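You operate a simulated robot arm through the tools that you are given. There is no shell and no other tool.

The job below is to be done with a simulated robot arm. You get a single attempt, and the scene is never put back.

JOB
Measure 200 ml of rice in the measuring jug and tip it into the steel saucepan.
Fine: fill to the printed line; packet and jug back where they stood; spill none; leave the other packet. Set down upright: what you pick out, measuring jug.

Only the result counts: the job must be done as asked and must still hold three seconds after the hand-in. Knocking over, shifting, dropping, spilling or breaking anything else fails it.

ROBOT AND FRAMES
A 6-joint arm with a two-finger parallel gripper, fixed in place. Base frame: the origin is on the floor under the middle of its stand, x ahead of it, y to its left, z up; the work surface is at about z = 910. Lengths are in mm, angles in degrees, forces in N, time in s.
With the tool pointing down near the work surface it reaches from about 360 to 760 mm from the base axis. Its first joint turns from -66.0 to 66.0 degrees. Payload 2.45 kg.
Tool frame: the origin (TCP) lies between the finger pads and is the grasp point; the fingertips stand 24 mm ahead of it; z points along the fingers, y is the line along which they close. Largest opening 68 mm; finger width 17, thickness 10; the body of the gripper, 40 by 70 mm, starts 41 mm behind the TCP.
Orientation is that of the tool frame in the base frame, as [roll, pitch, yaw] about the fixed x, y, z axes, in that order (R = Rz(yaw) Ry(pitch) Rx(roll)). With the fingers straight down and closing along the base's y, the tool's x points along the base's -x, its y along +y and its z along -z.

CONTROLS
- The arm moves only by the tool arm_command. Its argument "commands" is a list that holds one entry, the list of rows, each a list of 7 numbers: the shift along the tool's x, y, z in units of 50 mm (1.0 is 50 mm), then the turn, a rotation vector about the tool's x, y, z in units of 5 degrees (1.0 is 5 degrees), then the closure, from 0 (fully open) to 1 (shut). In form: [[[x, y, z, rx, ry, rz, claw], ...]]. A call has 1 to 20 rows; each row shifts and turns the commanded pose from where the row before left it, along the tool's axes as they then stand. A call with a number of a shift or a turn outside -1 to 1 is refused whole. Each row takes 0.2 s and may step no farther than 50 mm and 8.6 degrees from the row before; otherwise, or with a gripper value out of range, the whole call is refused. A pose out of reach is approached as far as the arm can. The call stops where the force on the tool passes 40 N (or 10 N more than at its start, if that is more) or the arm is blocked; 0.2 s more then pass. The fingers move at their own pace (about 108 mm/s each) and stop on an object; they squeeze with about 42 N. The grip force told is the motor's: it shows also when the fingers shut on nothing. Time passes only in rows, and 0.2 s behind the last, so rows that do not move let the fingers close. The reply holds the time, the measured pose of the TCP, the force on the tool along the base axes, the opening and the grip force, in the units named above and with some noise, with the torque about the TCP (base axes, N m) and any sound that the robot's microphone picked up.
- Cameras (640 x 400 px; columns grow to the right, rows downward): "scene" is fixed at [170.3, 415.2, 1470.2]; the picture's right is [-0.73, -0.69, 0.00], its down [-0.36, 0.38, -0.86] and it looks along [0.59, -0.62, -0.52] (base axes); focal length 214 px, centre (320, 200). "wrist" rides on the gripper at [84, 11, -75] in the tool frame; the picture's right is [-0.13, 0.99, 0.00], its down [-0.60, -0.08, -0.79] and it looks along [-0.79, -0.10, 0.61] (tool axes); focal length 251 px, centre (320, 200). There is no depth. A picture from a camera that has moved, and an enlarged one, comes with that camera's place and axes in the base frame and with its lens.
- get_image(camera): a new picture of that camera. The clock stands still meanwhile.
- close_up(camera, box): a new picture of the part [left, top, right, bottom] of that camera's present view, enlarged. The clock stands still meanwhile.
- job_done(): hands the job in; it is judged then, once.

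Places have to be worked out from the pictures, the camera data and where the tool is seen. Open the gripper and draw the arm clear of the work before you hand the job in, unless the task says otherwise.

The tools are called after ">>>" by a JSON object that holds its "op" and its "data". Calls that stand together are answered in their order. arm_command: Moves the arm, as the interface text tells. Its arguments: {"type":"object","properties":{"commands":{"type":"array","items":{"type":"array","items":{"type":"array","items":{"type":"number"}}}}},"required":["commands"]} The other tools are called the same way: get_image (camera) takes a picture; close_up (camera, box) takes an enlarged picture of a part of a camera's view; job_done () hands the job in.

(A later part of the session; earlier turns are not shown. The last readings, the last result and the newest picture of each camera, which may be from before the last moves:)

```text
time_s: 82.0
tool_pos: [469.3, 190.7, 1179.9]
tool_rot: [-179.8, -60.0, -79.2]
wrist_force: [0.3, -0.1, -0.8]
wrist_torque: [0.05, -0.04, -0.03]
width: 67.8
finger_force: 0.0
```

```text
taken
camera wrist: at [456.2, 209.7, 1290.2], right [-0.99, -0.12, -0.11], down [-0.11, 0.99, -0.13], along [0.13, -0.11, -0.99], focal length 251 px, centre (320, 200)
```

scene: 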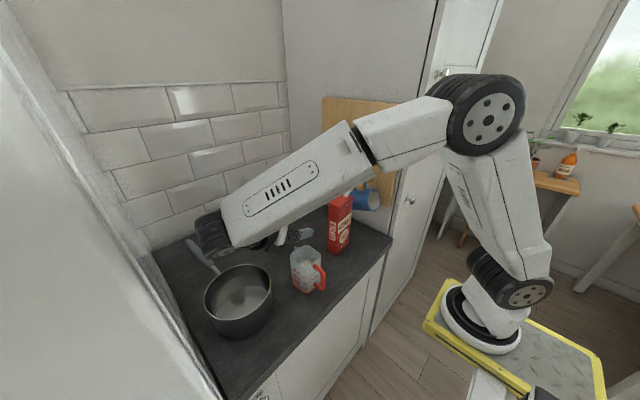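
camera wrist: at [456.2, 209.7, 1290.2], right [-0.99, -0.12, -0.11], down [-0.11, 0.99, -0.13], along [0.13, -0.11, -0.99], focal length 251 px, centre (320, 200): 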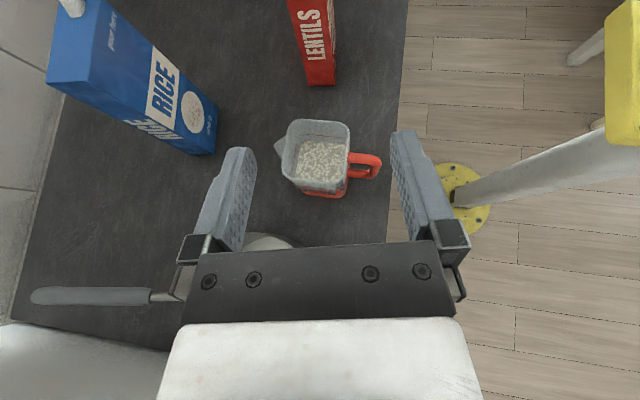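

The wrist camera now looks down on the jug and its handle. I'll enlarge to locate the handle precisely.

>>> {"op": "close_up", "data": {"camera": "wrist", "box": [265, 105, 395, 210]}}

>>> {"op": "close_up", "data": {"camera": "scene", "box": [285, 240, 335, 300]}}

```text
3.81 times, centred on (330, 158) of wrist
camera zoom: at [456.2, 209.7, 1290.2], right [-0.99, -0.12, -0.11], down [-0.11, 0.99, -0.13], along [0.13, -0.11, -0.99], focal length 958 px, centre (282, 362)
```

zoom: 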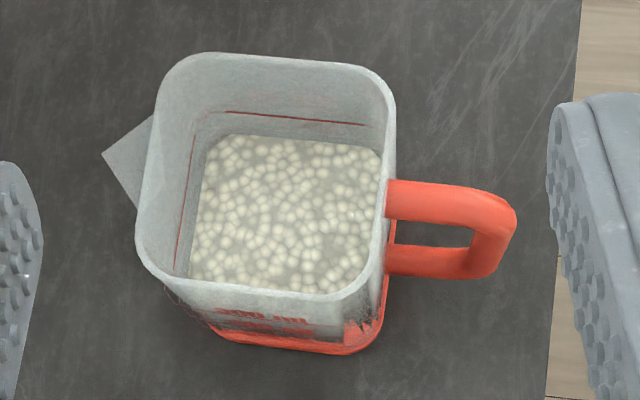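

```text
6.67 times, centred on (310, 270) of scene
camera zoom: at [170.3, 415.2, 1470.2], right [-0.73, -0.69, 0.0], down [-0.36, 0.38, -0.86], along [0.59, -0.62, -0.52], focal length 1430 px, centre (387, -267)
```

zoom: 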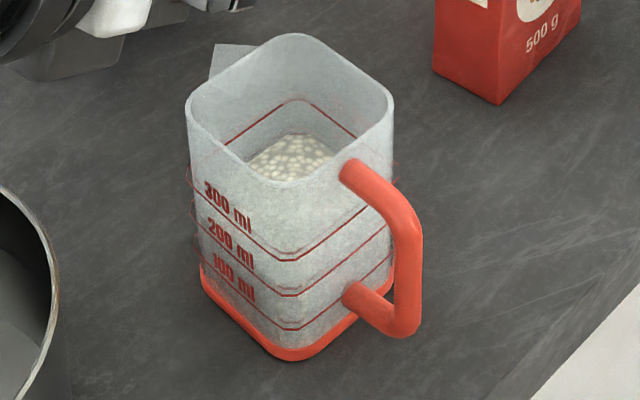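

The handle's vertical bar is at about (432, 126.5), z 952–998, with about 25 mm between it and the jug wall. I'll pre-close the fingers to about 23 mm and come down to a pre-grasp 70 mm back from the bar.

>>> {"op": "arm_command", "data": {"commands": [[[-0.049, 0.487, -0.084, 0, 0, 0, 0.66], [-0.049, 0.487, -0.084, 0, 0, 0, 0.66], [-0.719, 0, 0.415, 0, 0, 0, 0.66], [-0.719, 0, 0.415, 0, 0, 0, 0.66], [-0.719, 0, 0.415, 0, 0, 0, 0.66], [0, 0, 0, 0, 0, 0, 0.66]]]}}

>>> {"op": "get_image", "data": {"camera": "wrist"}}

>>> {"op": "get_image", "data": {"camera": "scene"}}

```text
time_s: 83.4
tool_pos: [421.4, 185.6, 1056.6]
tool_rot: [-179.8, -59.9, -79.2]
wrist_force: [0.2, 0.5, -0.9]
wrist_torque: [-0.02, -0.03, 0.02]
width: 23.2
finger_force: 0.0
```

```text
taken
camera wrist: at [406.5, 205.8, 1166.6], right [-0.99, -0.13, -0.11], down [-0.11, 0.99, -0.13], along [0.13, -0.11, -0.99], focal length 251 px, centre (320, 200)
```

wrist: 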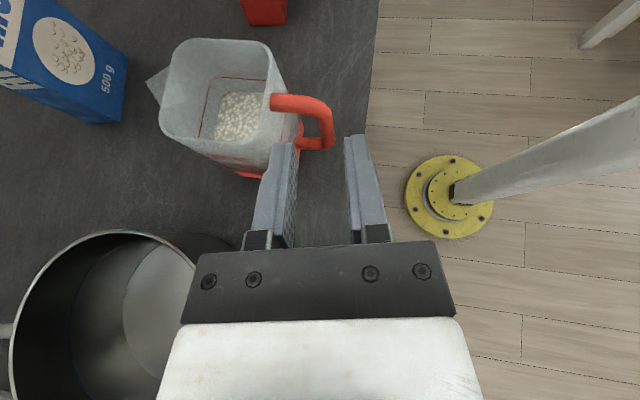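

```text
taken
```

scene: 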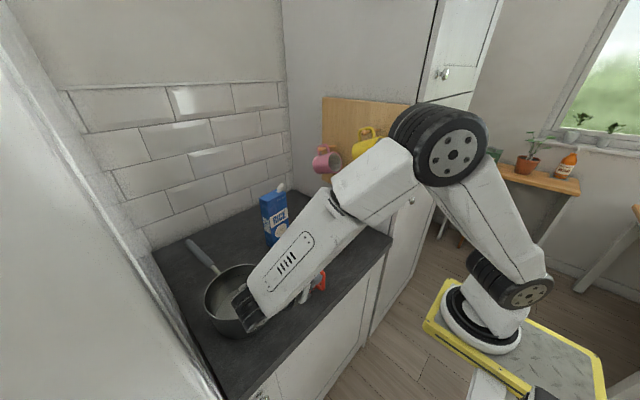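

The fingers are at 23 mm opening. I'll zoom in on the handle relative to the fingers before going closer.

>>> {"op": "close_up", "data": {"camera": "wrist", "box": [230, 70, 410, 200]}}

```text
3.08 times, centred on (320, 135) of wrist
camera zoom: at [406.5, 205.8, 1166.6], right [-0.99, -0.13, -0.11], down [-0.11, 0.99, -0.13], along [0.13, -0.11, -0.99], focal length 774 px, centre (320, 400)
```

zoom: 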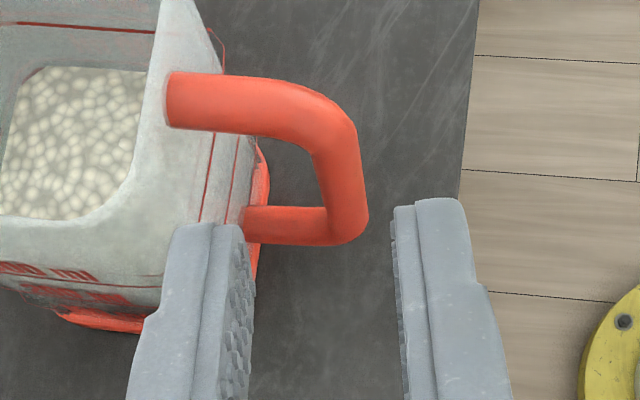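

The bar at (432.6, 127) is laterally in line with the gripper. I go down and forward to leave about 30 mm to the grasp, then check again.

>>> {"op": "arm_command", "data": {"commands": [[[-0.4, 0, 0.3, 0, 0, 0, 0.66], [-0.4, 0, 0.3, 0, 0, 0, 0.66], [0, 0, 0.25, 0, 0, 0, 0.66], [0, 0, 0.25, 0, 0, 0, 0.66], [0, 0, 0, 0, 0, 0, 0.66]]]}}

>>> {"op": "close_up", "data": {"camera": "wrist", "box": [210, 70, 430, 250]}}

>>> {"op": "close_up", "data": {"camera": "scene", "box": [200, 200, 360, 320]}}

```text
time_s: 84.6
tool_pos: [424.9, 160.9, 991.1]
tool_rot: [-179.8, -60.0, -79.0]
wrist_force: [0.5, 0.5, -0.4]
wrist_torque: [0.0, 0.01, -0.04]
width: 23.0
finger_force: 0.1
```

```text
2.22 times, centred on (320, 160) of wrist
camera zoom: at [412.2, 180.1, 1101.9], right [-0.99, -0.13, -0.11], down [-0.11, 0.99, -0.13], along [0.13, -0.11, -0.99], focal length 559 px, centre (320, 289)
```

zoom: 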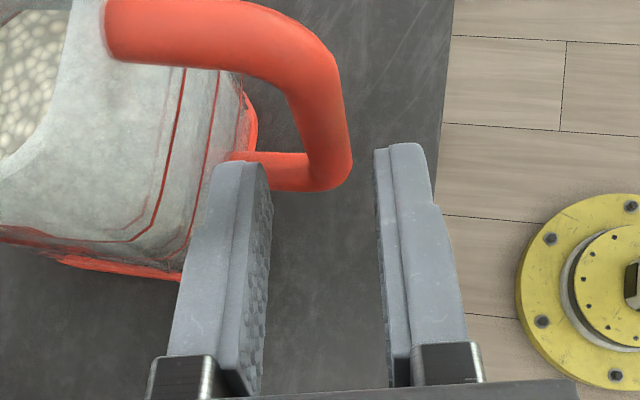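

```text
3.33 times, centred on (280, 260) of scene
camera zoom: at [170.3, 415.2, 1470.2], right [-0.73, -0.69, 0.0], down [-0.36, 0.38, -0.86], along [0.59, -0.62, -0.52], focal length 715 px, centre (453, 0)
```

zoom: 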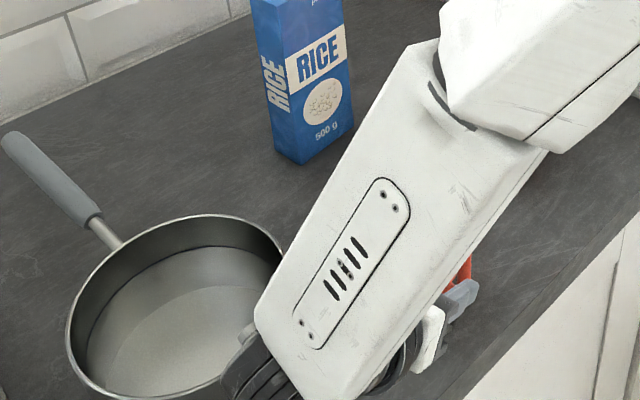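

Alignment is good to about 1 mm and the wrist is clear of the pan. I advance the last 31 mm so the inner finger passes through the handle loop.

>>> {"op": "arm_command", "data": {"commands": [[[0, -0.02, 0.16, 0, 0, 0, 0.66], [0, 0, 0.16, 0, 0, 0, 0.66], [0, 0, 0.16, 0, 0, 0, 0.66], [0, 0, 0.15, 0, 0, 0, 0.66], [0, 0, 0, 0, 0, 0, 0.66]]]}}

>>> {"op": "close_up", "data": {"camera": "wrist", "box": [210, 70, 430, 250]}}

```text
time_s: 85.8
tool_pos: [431.7, 135.9, 976.6]
tool_rot: [-179.8, -60.0, -79.1]
wrist_force: [-1.0, 0.4, 0.1]
wrist_torque: [0.0, 0.03, 0.04]
width: 23.2
finger_force: 0.0
```

```text
2.22 times, centred on (320, 160) of wrist
camera zoom: at [417.3, 156.0, 1087.0], right [-0.99, -0.13, -0.11], down [-0.11, 0.99, -0.13], along [0.13, -0.11, -0.99], focal length 559 px, centre (320, 289)
```

zoom: 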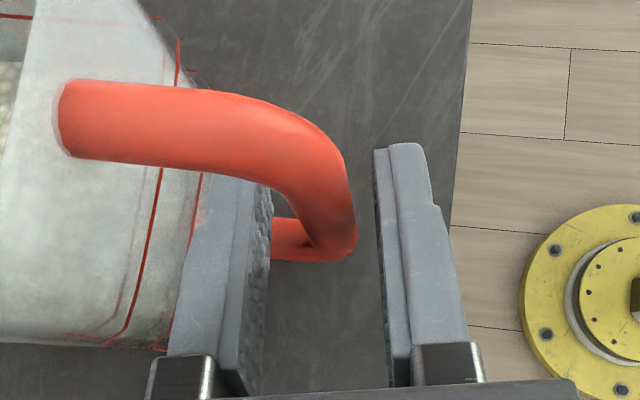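

The handle bar is between the fingers and the inner finger is inside the loop without touching the jug. I close the gripper on the bar.

>>> {"op": "arm_command", "data": {"commands": [[[0, 0, 0, 0, 0, 0, 0.8], [0, 0, 0, 0, 0, 0, 1], [0, 0, 0, 0, 0, 0, 1], [0, 0, 0, 0, 0, 0, 1]]]}}

>>> {"op": "close_up", "data": {"camera": "wrist", "box": [110, 40, 430, 250]}}

```text
time_s: 86.8
tool_pos: [432.1, 136.0, 976.3]
tool_rot: [-179.9, -60.1, -79.2]
wrist_force: [0.7, 0.2, 0.7]
wrist_torque: [0.0, 0.05, -0.01]
width: 11.3
finger_force: 31.3
```

```text
1.90 times, centred on (270, 145) of wrist
camera zoom: at [417.3, 156.1, 1087.1], right [-0.99, -0.13, -0.11], down [-0.11, 0.99, -0.13], along [0.13, -0.11, -0.99], focal length 479 px, centre (415, 305)
```

zoom: 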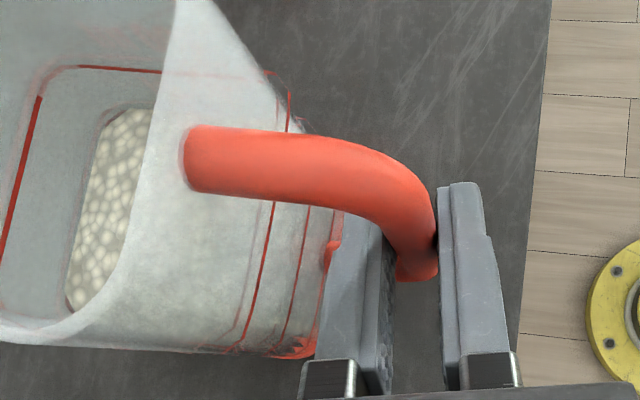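

The bar is gripped at 11.3 mm width; grasp pose (432, 136, 976.4), yaw -79.2. I lift gently 25 mm and check that the jug hangs level.

>>> {"op": "arm_command", "data": {"commands": [[[0, 0, 0, 0, 0, 0, 1], [0.0866, 0, -0.05, 0, 0, 0, 1], [0.0866, 0, -0.05, 0, 0, 0, 1], [0.13, 0, -0.075, 0, 0, 0, 1], [0.13, 0, -0.075, 0, 0, 0, 1], [0, 0, 0, 0, 0, 0, 1]]]}}

>>> {"op": "get_image", "data": {"camera": "wrist"}}

>>> {"op": "close_up", "data": {"camera": "scene", "box": [220, 220, 360, 330]}}

```text
time_s: 88.2
tool_pos: [431.3, 136.7, 1003.0]
tool_rot: [-179.8, -60.0, -79.2]
wrist_force: [-0.4, -1.3, -2.8]
wrist_torque: [0.03, 0.2, 0.01]
width: 11.2
finger_force: 32.2
```

```text
taken
camera wrist: at [417.9, 156.8, 1112.9], right [-0.99, -0.13, -0.11], down [-0.11, 0.99, -0.13], along [0.13, -0.11, -0.99], focal length 251 px, centre (320, 200)
```

wrist: 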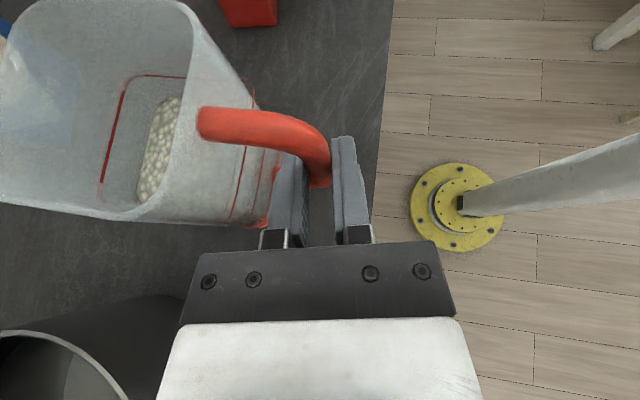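

```text
3.64 times, centred on (290, 275) of scene
camera zoom: at [170.3, 415.3, 1470.2], right [-0.73, -0.69, 0.0], down [-0.36, 0.38, -0.86], along [0.59, -0.62, -0.52], focal length 780 px, centre (429, -73)
```

zoom: 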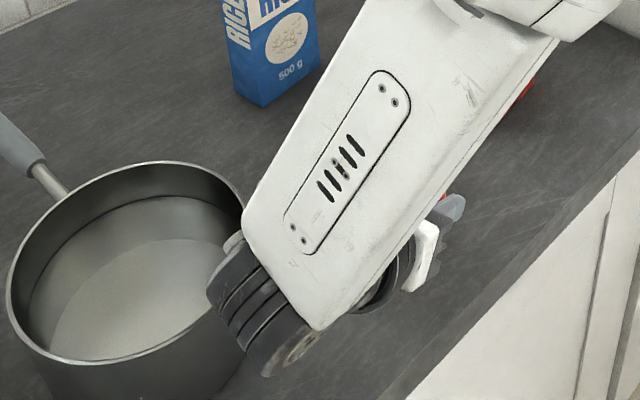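

The jug (2.8 N) hangs level with no slip. I raise it vertically another 145 mm to clear the pan and check again.

>>> {"op": "arm_command", "data": {"commands": [[[0.208, 0, -0.12, 0, 0, 0, 1], [0.36, 0, -0.208, 0, 0, 0, 1], [0.416, 0, -0.24, 0, 0, 0, 1], [0.416, 0, -0.24, 0, 0, 0, 1], [0.416, 0, -0.24, 0, 0, 0, 1], [0.36, 0, -0.208, 0, 0, 0, 1], [0.26, 0, -0.15, 0, 0, 0, 1], [0.1, 0, -0.058, 0, 0, 0, 1], [0, 0, 0, 0, 0, 0, 1]]]}}

>>> {"op": "get_image", "data": {"camera": "wrist"}}

>>> {"op": "get_image", "data": {"camera": "scene"}}

```text
time_s: 90.2
tool_pos: [433.9, 135.8, 1146.9]
tool_rot: [-179.8, -60.0, -79.2]
wrist_force: [0.1, 0.9, -2.7]
wrist_torque: [0.01, 0.18, -0.05]
width: 11.3
finger_force: 31.8
```

```text
taken
camera wrist: at [419.0, 155.6, 1257.9], right [-0.99, -0.13, -0.11], down [-0.11, 0.99, -0.13], along [0.13, -0.11, -0.99], focal length 251 px, centre (320, 200)
```

wrist: 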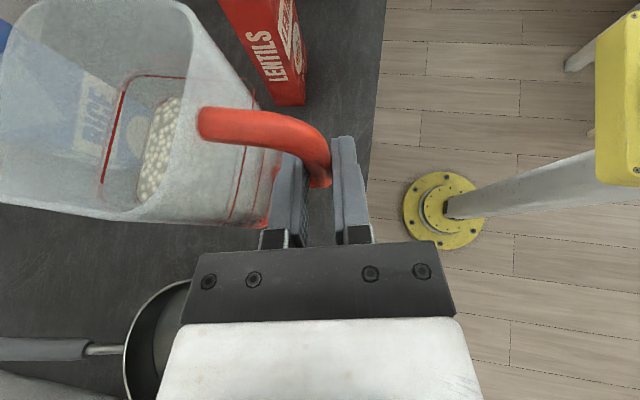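

```text
taken
```

scene: 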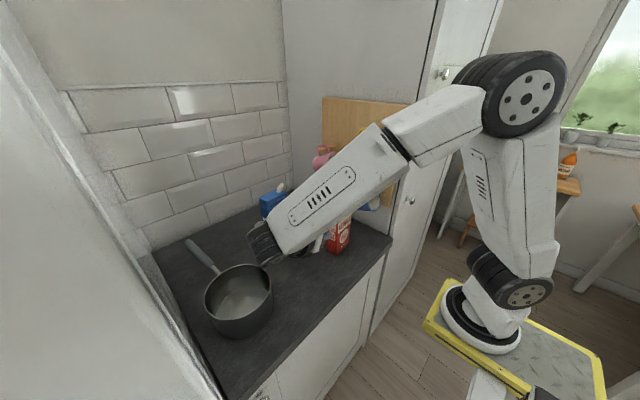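

Steady at z 1147 and level. I now shift the jug a bit outward and yaw it +60° about the vertical in smooth steps.

>>> {"op": "arm_command", "data": {"commands": [[[-0.066, -0.332, -0.124, 0, 0, 0, 1], [-0.066, -0.332, -0.124, 0, 0, 0, 1], [-0.066, -0.332, -0.124, 0, 0, 0, 1], [-0.066, -0.332, -0.124, 0, 0, 0, 1], [0, 0, 0, 0.693, 0, -0.4, 1], [0, 0, 0, 0.693, 0, -0.4, 1], [0, 0, 0, 0.693, 0, -0.4, 1], [0, 0, 0, 0.693, 0, -0.4, 1], [0, 0, 0, 0.693, 0, -0.4, 1], [0, 0, 0, 0.693, 0, -0.4, 1], [0, 0, 0, 0.693, 0, -0.4, 1], [0, 0, 0, 0.693, 0, -0.4, 1], [0, 0, 0, 0.693, 0, -0.4, 1], [0, 0, 0, 0.693, 0, -0.4, 1], [0, 0, 0, 0.693, 0, -0.4, 1], [0, 0, 0, 0.693, 0, -0.4, 1], [0, 0, 0, 0.693, 0, -0.4, 1], [0, 0, 0, 0.693, 0, -0.4, 1], [0, 0, 0, 0.693, 0, -0.4, 1]]]}}

>>> {"op": "get_image", "data": {"camera": "scene"}}

>>> {"op": "get_image", "data": {"camera": "wrist"}}

```text
time_s: 94.2
tool_pos: [492.4, 177.1, 1149.7]
tool_rot: [-179.9, -60.0, -18.9]
wrist_force: [-0.6, 0.3, -3.3]
wrist_torque: [-0.17, 0.12, 0.03]
width: 11.3
finger_force: 31.9
```

```text
taken
```

scene: 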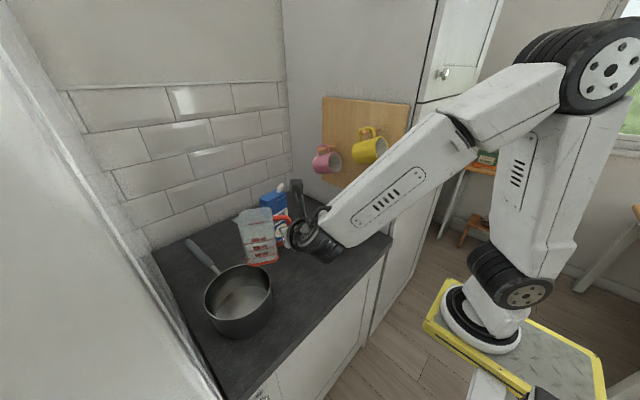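

```text
taken
camera wrist: at [467.8, 172.9, 1260.2], right [-0.38, -0.92, -0.11], down [-0.91, 0.4, -0.13], along [0.16, 0.05, -0.99], focal length 251 px, centre (320, 200)
```

wrist: 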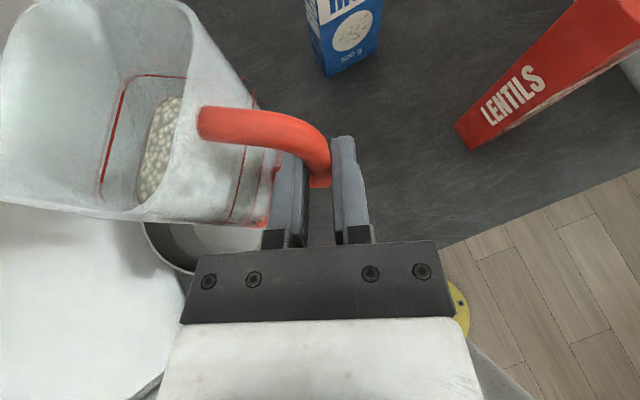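

All steady. I move outward to about (607, 186) and yaw the remaining 59°, so the beak points toward the pan.

>>> {"op": "arm_command", "data": {"commands": [[[0.208, -0.183, 0.369, 0, 0, 0, 1], [0.208, -0.183, 0.369, 0, 0, 0, 1], [0.208, -0.183, 0.369, 0, 0, 0, 1], [0.208, -0.183, 0.369, 0, 0, 0, 1], [0.208, -0.183, 0.369, 0, 0, 0, 1], [0, 0, 0, 0.681, 0, -0.393, 1], [0, 0, 0, 0.681, 0, -0.393, 1], [0, 0, 0, 0.681, 0, -0.393, 1], [0, 0, 0, 0.681, 0, -0.393, 1], [0, 0, 0, 0.681, 0, -0.393, 1], [0, 0, 0, 0.681, 0, -0.393, 1], [0, 0, 0, 0.681, 0, -0.393, 1], [0, 0, 0, 0.681, 0, -0.393, 1], [0, 0, 0, 0.681, 0, -0.393, 1], [0, 0, 0, 0.681, 0, -0.393, 1], [0, 0, 0, 0.681, 0, -0.393, 1], [0, 0, 0, 0.681, 0, -0.393, 1], [0, 0, 0, 0.681, 0, -0.393, 1], [0, 0, 0, 0.681, 0, -0.393, 1], [0, 0, 0, 0.681, 0, -0.393, 1]]]}}

>>> {"op": "get_image", "data": {"camera": "scene"}}

>>> {"op": "get_image", "data": {"camera": "wrist"}}

```text
time_s: 98.4
tool_pos: [578.1, 269.4, 1180.3]
tool_rot: [176.6, -58.8, 32.1]
wrist_force: [-0.5, 0.2, -3.2]
wrist_torque: [-0.21, -0.03, -0.01]
width: 11.1
finger_force: 31.6
out of reach, approached as far as the arm can: row 15, 16, 17, 18, 19, 20
```

```text
taken
```

scene: 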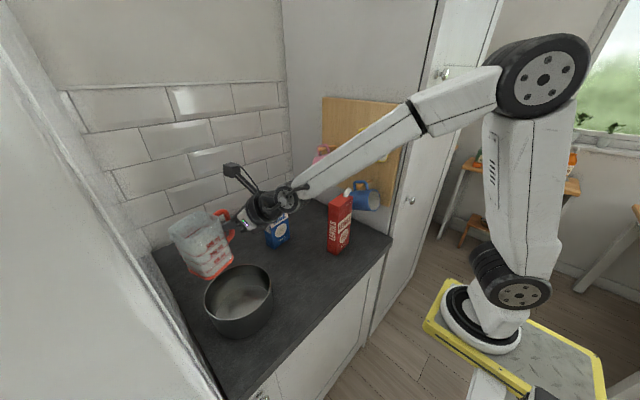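

```text
taken
camera wrist: at [564.5, 251.9, 1291.3], right [0.43, -0.9, -0.08], down [-0.9, -0.42, -0.11], along [0.07, 0.12, -0.99], focal length 251 px, centre (320, 200)
```

wrist: 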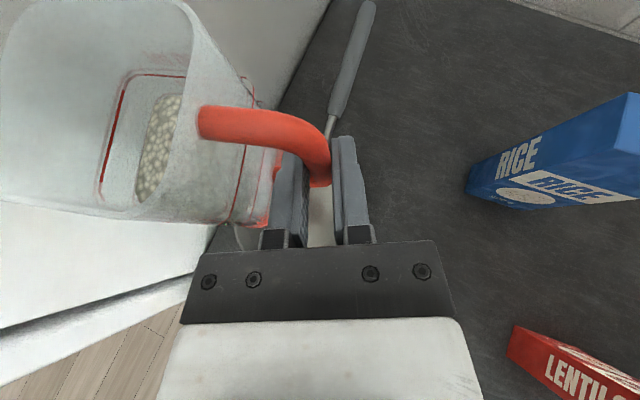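

Yawing beyond about +20° hit a wrist limit, so the tool ended at yaw 32 and shifted to (578, 269, 1180); the jug is still upright, nothing touched. I'll back off: correct the small roll, yaw back to about +10°, and return to about (564, 179, 1150).

>>> {"op": "arm_command", "data": {"commands": [[[0, 0, 0, -0.762, 0, 0.44, 1], [0, 0, 0, -0.762, 0, 0.44, 1], [0, 0, 0, -0.5, 0, 0.44, 1], [0, 0, 0, -0.4, 0, 0.44, 1], [0, 0, 0, -0.5, -0.2, 0.44, 1], [-0.163, 0.345, -0.042, 0, 0, 0, 1], [-0.163, 0.345, -0.042, 0, 0, 0, 1], [-0.163, 0.345, -0.042, 0, 0, 0, 1], [-0.163, 0.345, -0.042, 0, 0, 0, 1], [-0.163, 0.345, -0.042, 0, 0, 0, 1], [0, 0, 0, 0, 0, 0, 1]]]}}

>>> {"op": "get_image", "data": {"camera": "scene"}}

```text
time_s: 100.8
tool_pos: [566.3, 180.3, 1147.8]
tool_rot: [-178.3, -58.5, 10.6]
wrist_force: [0.2, 0.0, -3.0]
wrist_torque: [-0.17, 0.02, 0.0]
width: 11.2
finger_force: 32.0
```

```text
taken
```

scene: 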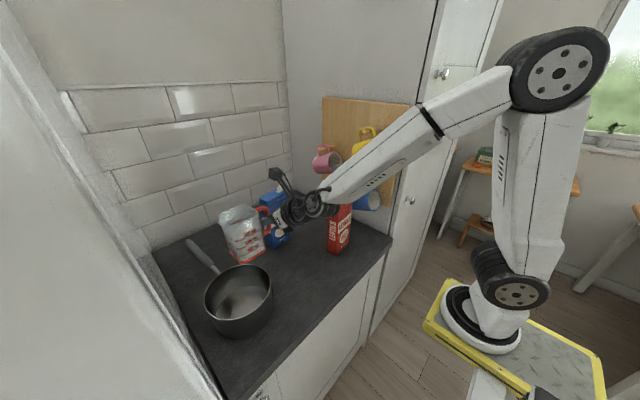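

Back in a comfortable pose at (566, 180, 1148). To keep the wrist away from the side wall during the pour, I raise the tool to horizontal, which leans the jug sideways by 30°, well below what would spill.

>>> {"op": "arm_command", "data": {"commands": [[[0, 0, 0, 0, 0.5, 0, 1], [0, 0, 0, 0, 0.5, 0, 1], [0, 0, 0, 0, 0.5, 0, 1], [0, 0, 0, 0, 0.5, 0, 1], [0, 0, 0, 0, 0.5, 0, 1], [0, 0, 0, 0, 0.5, 0, 1], [0, 0, 0, 0, 0.5, 0, 1], [0, 0, 0, 0, 0.5, 0, 1], [0, 0, 0, 0, 0, 0, 1]]]}}

>>> {"op": "close_up", "data": {"camera": "scene", "box": [180, 180, 340, 345]}}

```text
time_s: 102.8
tool_pos: [565.9, 178.5, 1149.0]
tool_rot: [-175.9, -78.4, 7.9]
wrist_force: [0.5, 0.1, -2.9]
wrist_torque: [-0.22, 0.02, 0.0]
width: 11.0
finger_force: 32.0
```

```text
2.42 times, centred on (260, 262) of scene
camera zoom: at [170.4, 415.3, 1470.2], right [-0.73, -0.69, 0.0], down [-0.36, 0.38, -0.86], along [0.59, -0.62, -0.52], focal length 520 px, centre (466, 48)
```

zoom: 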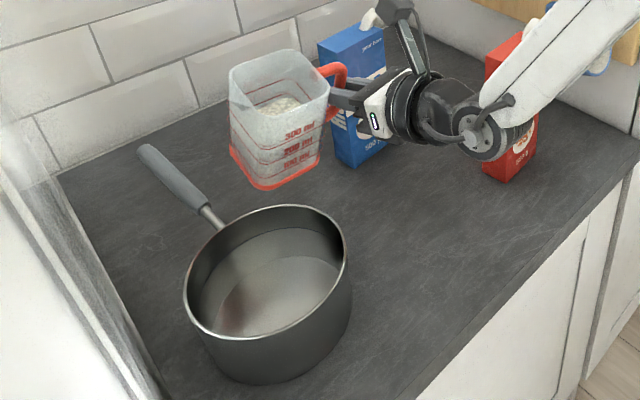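

The jug leans about 18° with the rice inside, the beak pointing +y toward the pan whose centre I place at about (554, 308). I now roll 45° about the horizontal tool axis, still below the pouring angle, with the lip over the pan.

>>> {"op": "arm_command", "data": {"commands": [[[-0.03, -0.05, -0.15, 0, 0, 0, 1], [0, 0, 0, -0.12, 0, -0.588, 1], [0, 0, 0, -0.12, 0, -0.588, 1], [0, 0, 0, -0.12, 0, -0.588, 1], [0, 0, 0, -0.12, 0, -0.588, 1], [0, 0, 0, -0.12, 0, -0.588, 1], [0, 0, 0, -0.12, 0, -0.588, 1], [0, 0, 0, -0.12, 0, -0.588, 1], [0, 0, 0, -0.12, 0, -0.588, 1], [0, 0, 0, -0.12, 0, -0.588, 1], [0, 0, 0, -0.12, 0, -0.588, 1], [0, 0, 0, -0.12, 0, -0.588, 1], [0, 0, 0, -0.12, 0, -0.588, 1], [0, 0, 0, -0.12, 0, -0.588, 1], [0, 0, 0, -0.12, 0, -0.588, 1], [0, 0, 0, -0.12, 0, -0.588, 1], [0, 0, 0, 0, 0, 0, 1]]]}}

>>> {"op": "close_up", "data": {"camera": "scene", "box": [180, 180, 340, 345]}}

```text
time_s: 106.4
tool_pos: [557.4, 179.2, 1149.1]
tool_rot: [101.6, -44.6, 85.7]
wrist_force: [0.3, -0.1, -2.7]
wrist_torque: [-0.14, 0.06, 0.0]
width: 11.2
finger_force: 31.6
```

```text
2.42 times, centred on (260, 262) of scene
camera zoom: at [170.4, 415.3, 1470.2], right [-0.73, -0.69, 0.0], down [-0.36, 0.38, -0.86], along [0.59, -0.62, -0.52], focal length 520 px, centre (466, 48)
```

zoom: 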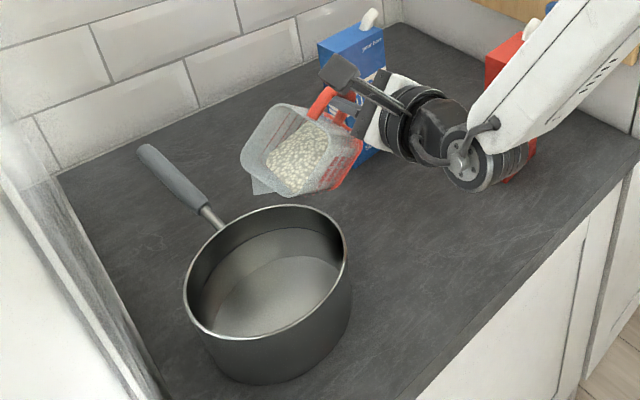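

The lip is at about (556, 298, 1100), right above the pan's middle, no rice moving yet. I roll on to 75°, moving along so the lip stays over the pan.

>>> {"op": "arm_command", "data": {"commands": [[[0.043, -0.034, -0.009, -0.1, 0, -0.49, 1], [0.043, -0.034, -0.009, -0.1, 0, -0.49, 1], [0.043, -0.034, -0.009, -0.1, 0, -0.49, 1], [0.043, -0.034, -0.009, -0.1, 0, -0.49, 1], [0.043, -0.034, -0.009, -0.1, 0, -0.49, 1], [0.043, -0.034, -0.009, -0.1, 0, -0.49, 1], [0.07, -0.03, -0.014, -0.1, 0, -0.49, 1], [0.07, -0.03, -0.014, -0.1, 0, -0.49, 1], [0.07, -0.03, -0.014, -0.1, 0, -0.49, 1], [0.07, -0.03, -0.014, -0.1, 0, -0.49, 1], [0.07, -0.03, -0.014, -0.1, 0, -0.49, 1], [0.07, -0.03, -0.014, -0.1, 0, -0.49, 1]]]}}

>>> {"op": "close_up", "data": {"camera": "scene", "box": [180, 180, 340, 345]}}

```text
time_s: 109.0
tool_pos: [551.5, 219.3, 1149.6]
tool_rot: [93.2, -15.5, 90.0]
wrist_force: [0.9, 0.7, -2.9]
wrist_torque: [-0.06, 0.05, -0.01]
width: 11.1
finger_force: 31.8
```

```text
2.42 times, centred on (260, 262) of scene
camera zoom: at [170.4, 415.3, 1470.2], right [-0.73, -0.69, 0.0], down [-0.36, 0.38, -0.86], along [0.59, -0.62, -0.52], focal length 520 px, centre (466, 48)
```

zoom: 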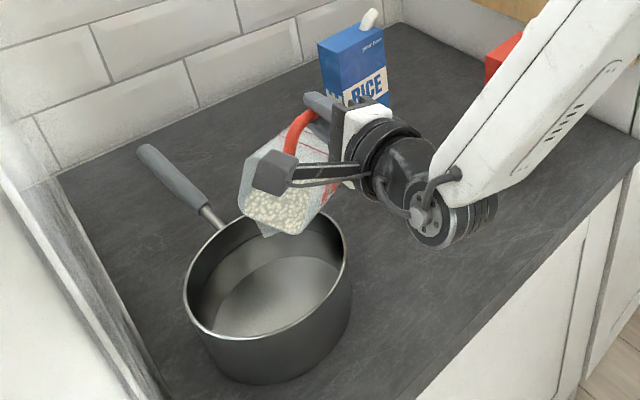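

No flow yet at 75° with the lip at about (548, 300, 1050). I continue to 90°.

>>> {"op": "arm_command", "data": {"commands": [[[0.091, -0.013, -0.019, -0.1, 0, -0.49, 1], [0.091, -0.013, -0.019, -0.1, 0, -0.49, 1], [0.091, -0.013, -0.019, -0.1, 0, -0.49, 1], [0.091, -0.013, -0.019, -0.1, 0, -0.49, 1], [0.091, -0.013, -0.019, -0.1, 0, -0.49, 1], [0.091, -0.013, -0.019, -0.1, 0, -0.49, 1]]]}}

>>> {"op": "close_up", "data": {"camera": "scene", "box": [200, 220, 300, 345]}}

```text
time_s: 110.4
tool_pos: [543.2, 246.5, 1150.3]
tool_rot: [90.2, -0.7, 90.4]
wrist_force: [-0.1, -0.6, -2.1]
wrist_torque: [-0.02, 0.03, -0.04]
width: 11.3
finger_force: 31.7
```

```text
3.20 times, centred on (250, 282) of scene
camera zoom: at [170.3, 415.3, 1470.2], right [-0.73, -0.69, 0.0], down [-0.36, 0.38, -0.86], along [0.59, -0.62, -0.52], focal length 686 px, centre (544, -64)
```

zoom: 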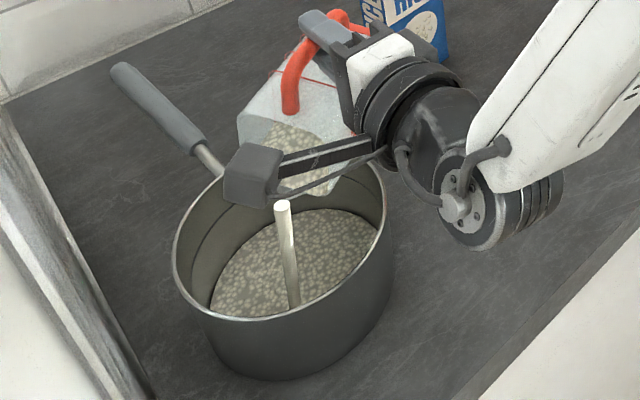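

Rice is flowing from the lip at about (539, 307) straight down into the pan, near its middle. I roll on to 100° slowly, easing the lip a little toward the pan's centre.

>>> {"op": "arm_command", "data": {"commands": [[[0, 0, 0, 0, 0, 0, 1], [0.108, 0.009, 0.015, -0.1, 0, -0.49, 1], [0, 0, 0, 0, 0, 0, 1], [0.108, 0.009, 0.015, -0.1, 0, -0.49, 1], [0, 0, 0, 0, 0, 0, 1], [0.108, 0.009, 0.015, -0.1, 0, -0.49, 1], [0, 0, 0, 0, 0, 0, 1], [0.108, 0.009, 0.015, -0.1, 0, -0.49, 1], [0, 0, 0, 0, 0, 0, 1]]]}}

>>> {"op": "close_up", "data": {"camera": "scene", "box": [200, 220, 300, 345]}}

```text
time_s: 112.4
tool_pos: [547.3, 266.4, 1151.5]
tool_rot: [88.2, 9.0, 90.2]
wrist_force: [-0.2, -0.2, -1.4]
wrist_torque: [0.05, 0.04, -0.01]
width: 11.1
finger_force: 31.7
```

```text
3.20 times, centred on (250, 282) of scene
camera zoom: at [170.3, 415.3, 1470.2], right [-0.73, -0.69, 0.0], down [-0.36, 0.38, -0.86], along [0.59, -0.62, -0.52], focal length 686 px, centre (544, -64)
```

zoom: 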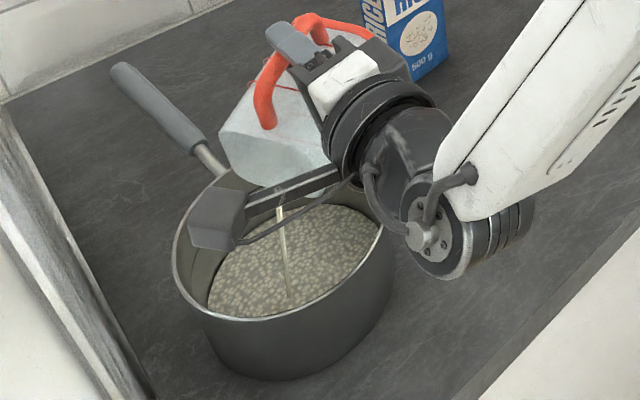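

The jug is nearly empty (load down to 1.4 N) and only a thin trickle runs. I roll on to 115° to get the rest out, lip still over the pan.

>>> {"op": "arm_command", "data": {"commands": [[[0.102, 0.028, -0.021, -0.1, 0, -0.49, 1], [0.102, 0.028, -0.021, -0.1, 0, -0.49, 1], [0.102, 0.028, -0.021, -0.1, 0, -0.49, 1], [0.096, 0.046, -0.02, -0.1, 0, -0.49, 1], [0.096, 0.046, -0.02, -0.1, 0, -0.49, 1], [0.096, 0.046, -0.02, -0.1, 0, -0.49, 1], [0, 0, 0, 0, 0, 0, 1], [0, 0, 0, 0, 0, 0, 1]]]}}

>>> {"op": "close_up", "data": {"camera": "scene", "box": [190, 200, 310, 345]}}

>>> {"op": "get_image", "data": {"camera": "wrist"}}

```text
time_s: 114.2
tool_pos: [542.1, 298.7, 1153.7]
tool_rot: [84.8, 23.7, 89.3]
wrist_force: [-0.7, 0.0, -1.4]
wrist_torque: [0.01, 0.02, 0.04]
width: 11.0
finger_force: 32.4
```

```text
2.76 times, centred on (250, 272) of scene
camera zoom: at [170.3, 415.3, 1470.2], right [-0.73, -0.69, 0.0], down [-0.36, 0.38, -0.86], along [0.59, -0.62, -0.52], focal length 592 px, centre (513, 0)
```

zoom: 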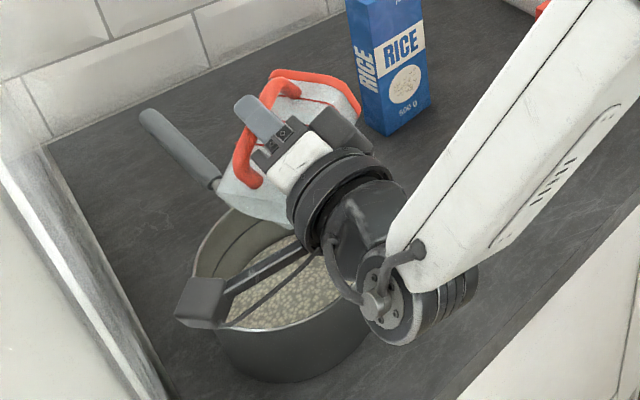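

```text
taken
camera wrist: at [467.3, 377.5, 1124.2], right [-0.09, 0.28, 0.96], down [-0.79, -0.6, 0.11], along [0.61, -0.75, 0.27], focal length 251 px, centre (320, 200)
```

wrist: 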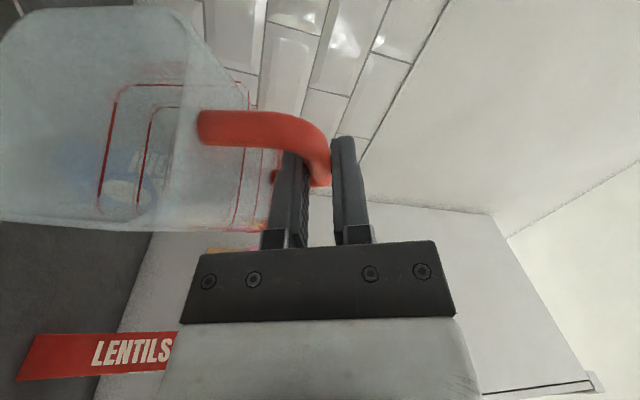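

The jug looks empty in the wrist view. I'll enlarge to check for leftover grains before bringing it back.

>>> {"op": "close_up", "data": {"camera": "wrist", "box": [0, 0, 260, 240]}}

>>> {"op": "close_up", "data": {"camera": "scene", "box": [215, 245, 285, 320]}}

```text
1.67 times, centred on (130, 120) of wrist
camera zoom: at [467.3, 377.5, 1124.2], right [-0.09, 0.28, 0.96], down [-0.79, -0.6, 0.11], along [0.61, -0.75, 0.27], focal length 419 px, centre (637, 333)
```

zoom: 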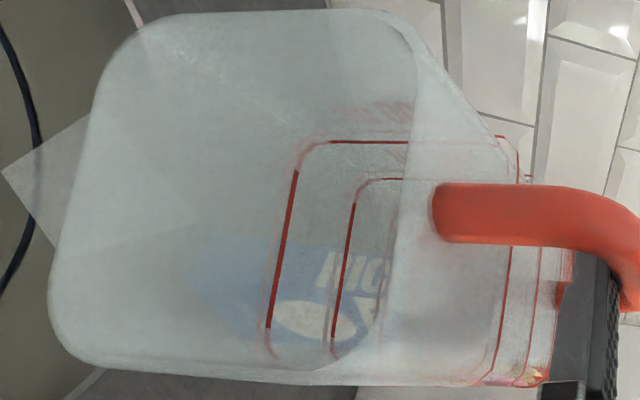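

```text
5.33 times, centred on (250, 282) of scene
camera zoom: at [170.3, 415.3, 1470.2], right [-0.73, -0.69, 0.0], down [-0.36, 0.38, -0.86], along [0.59, -0.62, -0.52], focal length 1144 px, centre (693, -240)
```

zoom: 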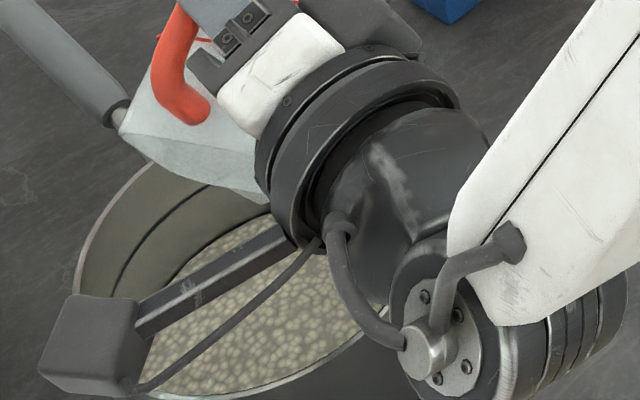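

It appears empty. For certainty I tip another 10° and hold briefly over the pan.

>>> {"op": "arm_command", "data": {"commands": [[[0.09, 0.058, -0.018, -0.1, 0, -0.49, 1], [0.09, 0.058, -0.018, -0.1, 0, -0.49, 1], [0.087, 0.062, -0.018, -0.1, 0, -0.49, 1], [0.087, 0.062, -0.018, -0.1, 0, -0.49, 1], [0, 0, 0, 0, 0, 0, 1], [0, 0, 0, 0, 0, 0, 1]]]}}

>>> {"op": "close_up", "data": {"camera": "wrist", "box": [0, 0, 260, 240]}}

>>> {"op": "close_up", "data": {"camera": "scene", "box": [190, 200, 310, 345]}}

```text
time_s: 115.6
tool_pos: [535.3, 321.8, 1157.1]
tool_rot: [82.3, 33.4, 88.1]
wrist_force: [0.3, -0.1, -2.1]
wrist_torque: [0.03, 0.06, 0.04]
width: 11.3
finger_force: 32.1
```

```text
1.67 times, centred on (130, 120) of wrist
camera zoom: at [463.7, 392.8, 1110.8], right [-0.12, 0.44, 0.89], down [-0.8, -0.58, 0.18], along [0.59, -0.69, 0.42], focal length 419 px, centre (637, 333)
```

zoom: 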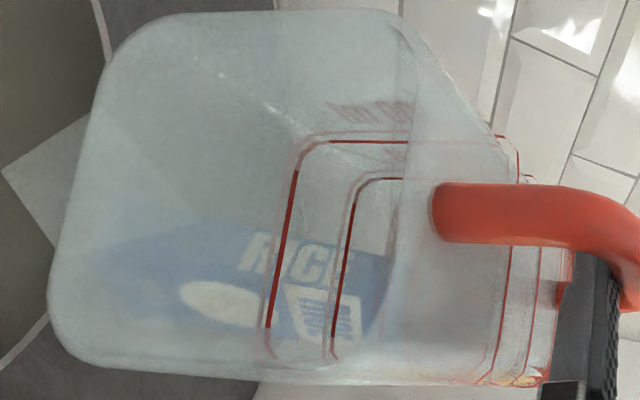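

```text
2.76 times, centred on (250, 272) of scene
camera zoom: at [170.3, 415.3, 1470.2], right [-0.73, -0.69, 0.0], down [-0.36, 0.38, -0.86], along [0.59, -0.62, -0.52], focal length 592 px, centre (513, 0)
```

zoom: 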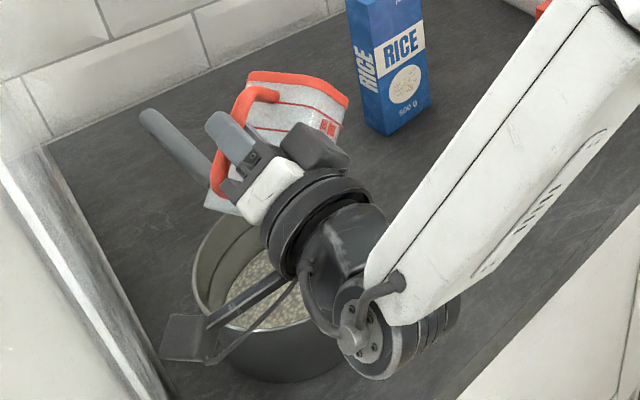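

The jug is completely empty and the rice is in the pan. I raise the jug 30 mm, draw it back from the pan, and start rolling it upright.

>>> {"op": "arm_command", "data": {"commands": [[[-0.168, 0.246, 0.034, 0, 0, 0, 1], [-0.168, 0.246, 0.034, 0, 0, 0, 1], [-0.434, -0.31, 0.089, 0, 0, 0, 1], [-0.434, -0.31, 0.089, 0, 0, 0, 1], [-0.434, -0.31, 0.089, 0, 0, 0, 1], [-0.434, -0.31, 0.089, 0, 0, 0, 1], [-0.434, -0.31, 0.089, 0, 0, 0, 1], [0, 0, 0, 0.2, 0, 0.98, 1], [0, 0, 0, 0.2, 0, 0.98, 1], [0, 0, 0, 0.2, 0, 0.98, 1], [0, 0, 0, 0.2, 0, 0.98, 1], [0, 0, 0, 0.2, 0, 0.98, 1], [0, 0, 0, 0.2, 0, 0.98, 1], [0, 0, 0, 0.2, 0, 0.98, 1], [0, 0, 0, 0.2, 0, 0.98, 1], [0, 0, 0, 0.2, 0, 0.98, 1], [0, 0, 0, 0.2, 0, 0.98, 1], [0, 0, 0, 0.2, 0, 0.98, 1], [0, 0, 0, 0.2, 0, 0.98, 1]]]}}

>>> {"op": "get_image", "data": {"camera": "scene"}}

```text
time_s: 119.6
tool_pos: [564.0, 187.7, 1184.0]
tool_rot: [95.6, -25.3, 89.2]
wrist_force: [0.4, -0.8, -2.0]
wrist_torque: [-0.03, 0.0, 0.01]
width: 11.1
finger_force: 32.0
```

```text
taken
```

scene: 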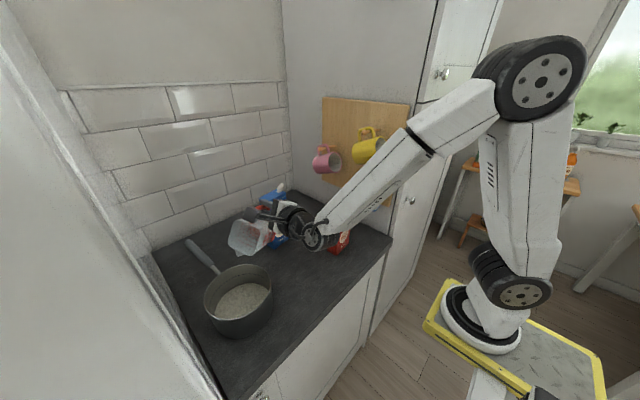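

Continuing: I finish the roll back and undo most of the sideways lean.

>>> {"op": "arm_command", "data": {"commands": [[[0, 0, 0, 0.2, 0, 0.98, 1], [0, 0, 0, 0.2, 0, 0.98, 1], [0, 0, 0, 0.2, 0, 0.98, 1], [0, 0, 0, 0.2, 0, 0.98, 1], [0, 0, 0, 0.2, 0, 0.98, 1], [0, 0, 0, 0.2, 0, 0.98, 1], [0, 0, 0, 0.2, 0, 0.98, 1], [0, 0, 0, 0.2, 0, 0.98, 1], [0, 0, 0, 0.2, 0, 0.98, 1], [0, 0, 0, 0.2, 0, 0.98, 1], [0, 0, 0, 0.2, 0, 0.98, 1], [0, 0, 0, 0.2, 0, 0.98, 1], [0, 0, 0, 0.2, 0, 0.98, 1], [0, 0, 0, 0, -0.6, 0, 1], [0, 0, 0, 0, -0.7, 0, 1], [0, 0, 0, 0, -0.7, 0, 1], [0, 0, 0, 0, -0.7, 0, 1], [0, 0, 0, 0, -0.7, 0, 1], [0, 0, 0, 0, -0.6, 0, 1], [0, 0, 0, 0, 0, 0, 1]]]}}

>>> {"op": "get_image", "data": {"camera": "scene"}}

>>> {"op": "get_image", "data": {"camera": "wrist"}}

```text
time_s: 123.8
tool_pos: [565.0, 186.5, 1183.8]
tool_rot: [-178.4, -58.3, 10.6]
wrist_force: [0.5, -0.5, -1.4]
wrist_torque: [-0.09, 0.01, 0.01]
width: 10.7
finger_force: 31.9
```

```text
taken
```

scene: 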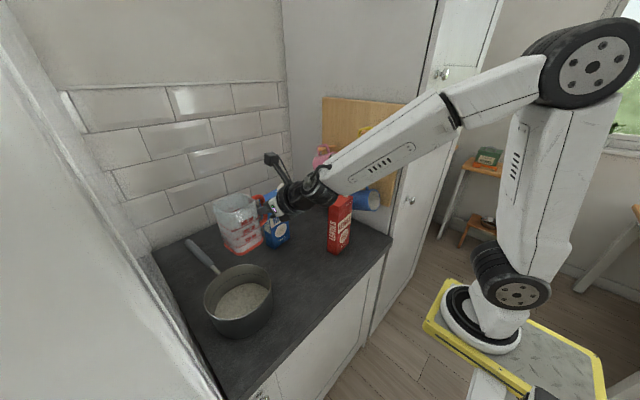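

```text
taken
camera wrist: at [549.3, 169.7, 1294.7], right [0.14, -0.98, -0.12], down [-0.99, -0.13, -0.1], along [0.08, 0.14, -0.99], focal length 251 px, centre (320, 200)
```

wrist: 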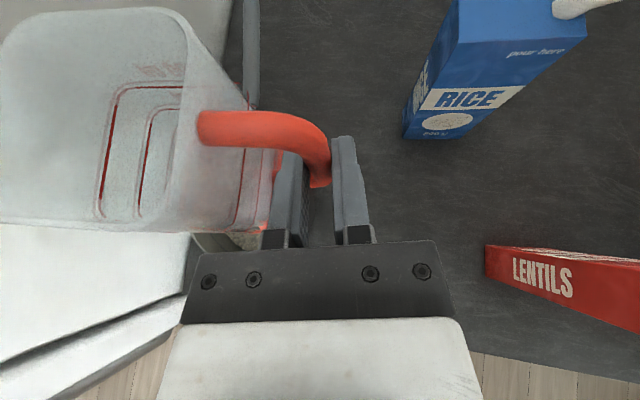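

The empty jug is upright again in hand (with perhaps 3° of rotation about the handle). I correct the small tilt and carry it back: yaw and inward shift.

>>> {"op": "arm_command", "data": {"commands": [[[0, 0, 0, -0.32, 0.34, 0, 1], [0, 0, 0, -0.65, 0, 0.375, 1], [0, 0, 0, -0.65, 0, 0.375, 1], [0, 0, 0, -0.65, 0, 0.375, 1], [0, 0, 0, -0.65, 0, 0.375, 1], [0, 0, 0, -0.65, 0, 0.375, 1], [0, 0, 0, -0.65, 0, 0.375, 1], [0, 0, 0, -0.65, 0, 0.375, 1], [0, 0, 0, -0.65, 0, 0.375, 1], [-0.219, 0.221, -0.379, 0, 0, 0, 1], [-0.219, 0.221, -0.379, 0, 0, 0, 1], [-0.219, 0.221, -0.379, 0, 0, 0, 1], [0, 0, 0, -0.693, 0, 0.4, 1], [0, 0, 0, -0.693, 0, 0.4, 1], [0, 0, 0, -0.693, 0, 0.4, 1], [0, 0, 0, -0.693, 0, 0.4, 1], [0, 0, 0, -0.693, 0, 0.4, 1], [0, 0, 0, -0.693, 0, 0.4, 1], [0, 0, 0, -0.693, 0, 0.4, 1], [0, 0, 0, -0.693, 0, 0.4, 1]]]}}

```text
time_s: 128.0
tool_pos: [491.8, 177.9, 1182.9]
tool_rot: [-179.6, -60.1, -51.9]
wrist_force: [0.6, -0.4, -0.6]
wrist_torque: [-0.01, 0.06, -0.02]
width: 11.1
finger_force: 32.0
```

Continuing the yaw to -79° and moving back above the jug's original place.

>>> {"op": "arm_command", "data": {"commands": [[[0, 0, 0, -0.675, 0, 0.39, 1], [0, 0, 0, -0.675, 0, 0.39, 1], [0, 0, 0, -0.675, 0, 0.39, 1], [0, 0, 0, -0.675, 0, 0.39, 1], [0, 0, 0, -0.675, 0, 0.39, 1], [0, 0, 0, -0.675, 0, 0.39, 1], [0, 0, 0, -0.675, 0, 0.39, 1], [0.075, 0.334, 0.13, 0, 0, 0, 1], [0.075, 0.334, 0.13, 0, 0, 0, 1], [0.075, 0.334, 0.13, 0, 0, 0, 1], [0.075, 0.334, 0.13, 0, 0, 0, 1], [0, 0, 0, 0, 0, 0, 1]]]}}

>>> {"op": "get_image", "data": {"camera": "wrist"}}

>>> {"op": "get_image", "data": {"camera": "scene"}}

```text
time_s: 130.6
tool_pos: [431.6, 135.4, 1183.7]
tool_rot: [-179.7, -60.1, -79.0]
wrist_force: [0.7, 0.0, -1.2]
wrist_torque: [0.0, 0.09, 0.0]
width: 11.4
finger_force: 31.9
```

```text
taken
camera wrist: at [417.0, 155.0, 1294.5], right [-0.98, -0.13, -0.11], down [-0.11, 0.99, -0.13], along [0.13, -0.11, -0.99], focal length 251 px, centre (320, 200)
```

wrist: 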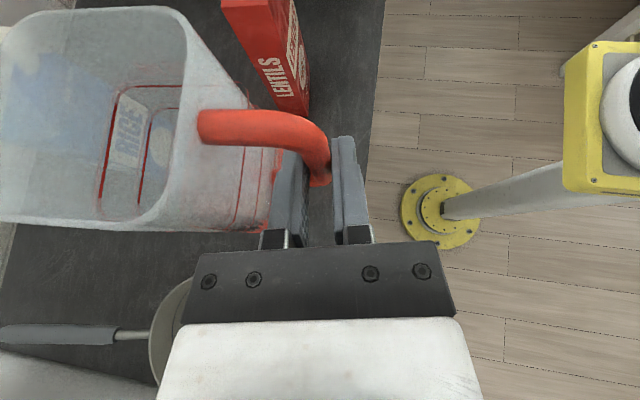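

```text
taken
```

scene: 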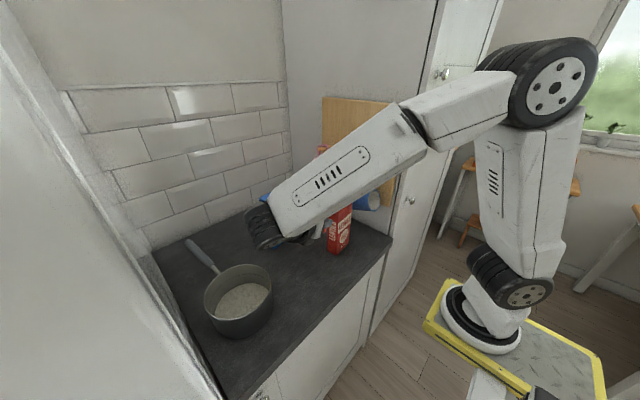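

Compared with the grasp, the jug has turned about +4.5° around the handle bar, so I yaw the tool −4.5° to square it up again, then lower it to about 27 mm above the counter.

>>> {"op": "arm_command", "data": {"commands": [[[0, 0, 0, -0.78, 0, 0.45, 1], [0, 0, 0, 0, 0, 0, 1], [-0.4, 0, 0.231, 0, 0, 0, 1], [-0.52, 0, 0.3, 0, 0, 0, 1], [-0.52, 0, 0.3, 0, 0, 0, 1], [-0.52, 0, 0.3, 0, 0, 0, 1], [-0.52, 0, 0.3, 0, 0, 0, 1], [-0.4, 0, 0.231, 0, 0, 0, 1], [-0.24, 0, 0.139, 0, 0, 0, 1], [0, 0, 0, 0, 0, 0, 1]]]}}

>>> {"op": "get_image", "data": {"camera": "wrist"}}

>>> {"op": "close_up", "data": {"camera": "scene", "box": [220, 200, 360, 320]}}

```text
time_s: 132.8
tool_pos: [433.3, 135.0, 1001.9]
tool_rot: [-179.6, -60.0, -83.6]
wrist_force: [0.3, 0.2, -1.7]
wrist_torque: [0.01, 0.08, -0.06]
width: 11.1
finger_force: 31.8
```

```text
taken
camera wrist: at [421.1, 155.0, 1112.2], right [-0.99, -0.05, -0.11], down [-0.04, 0.99, -0.13], along [0.12, -0.12, -0.99], focal length 251 px, centre (320, 200)
```

wrist: 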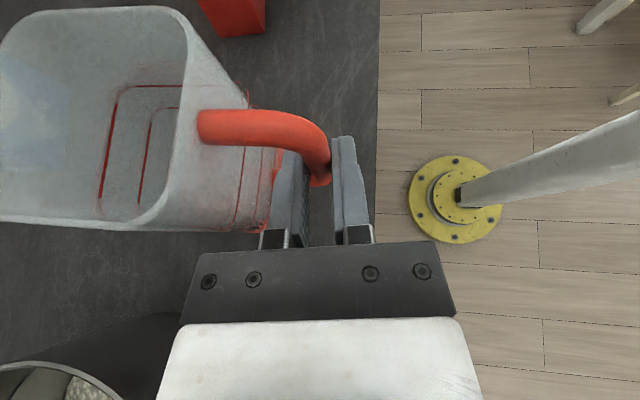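

```text
3.33 times, centred on (290, 260) of scene
camera zoom: at [170.3, 415.2, 1470.2], right [-0.73, -0.69, 0.0], down [-0.36, 0.38, -0.86], along [0.59, -0.62, -0.52], focal length 715 px, centre (420, 0)
```

zoom: 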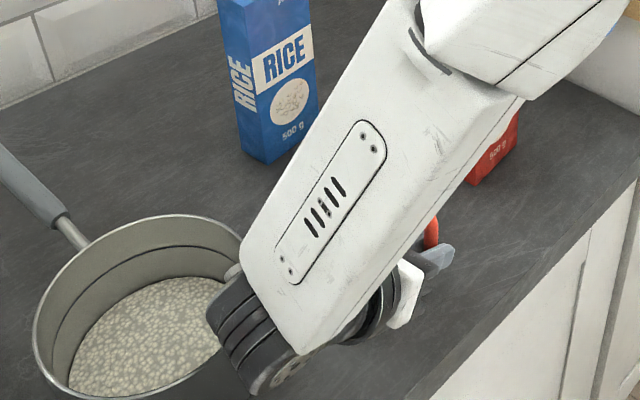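

The scene camera can't see the jug behind the forearm, so I'll rely on the force: lower 20 mm more, then in small steps until contact.

>>> {"op": "arm_command", "data": {"commands": [[[-0.173, 0, 0.1, 0, 0, 0, 1], [-0.13, 0, 0.075, 0, 0, 0, 1], [-0.0433, 0, 0.025, 0, 0, 0, 1], [0, 0, 0, 0, 0, 0, 1]]]}}

>>> {"op": "close_up", "data": {"camera": "wrist", "box": [0, 0, 340, 250]}}

```text
time_s: 133.8
tool_pos: [432.4, 135.7, 983.9]
tool_rot: [-179.6, -59.9, -83.6]
wrist_force: [0.8, 0.6, -1.3]
wrist_torque: [0.01, 0.11, 0.05]
width: 10.9
finger_force: 31.5
```

```text
1.60 times, centred on (170, 125) of wrist
camera zoom: at [420.7, 156.2, 1093.6], right [-0.99, -0.05, -0.11], down [-0.04, 0.99, -0.13], along [0.12, -0.12, -0.99], focal length 402 px, centre (560, 320)
```

zoom: 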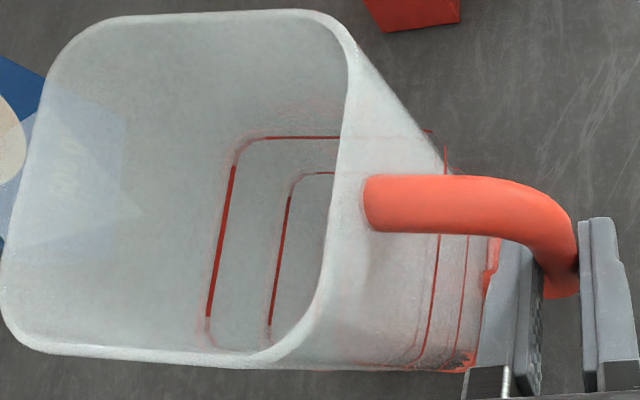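

The jug sits square (about −1°) and only about 3 mm too far toward −y by my comparison with the lift picture. I correct that and go down another 5 mm.

>>> {"op": "arm_command", "data": {"commands": [[[-0.03, -0.007, -0.052, 0, 0, 0, 1], [-0.0433, 0, 0.025, 0, 0, 0, 1], [-0.0433, 0, 0.025, 0, 0, 0, 1], [0, 0, 0, 0, 0, 0, 1]]]}}

```text
time_s: 134.8
tool_pos: [431.9, 139.3, 979.2]
tool_rot: [-179.6, -59.9, -83.5]
wrist_force: [0.3, 0.4, -1.5]
wrist_torque: [-0.03, 0.07, 0.0]
width: 10.8
finger_force: 31.5
```

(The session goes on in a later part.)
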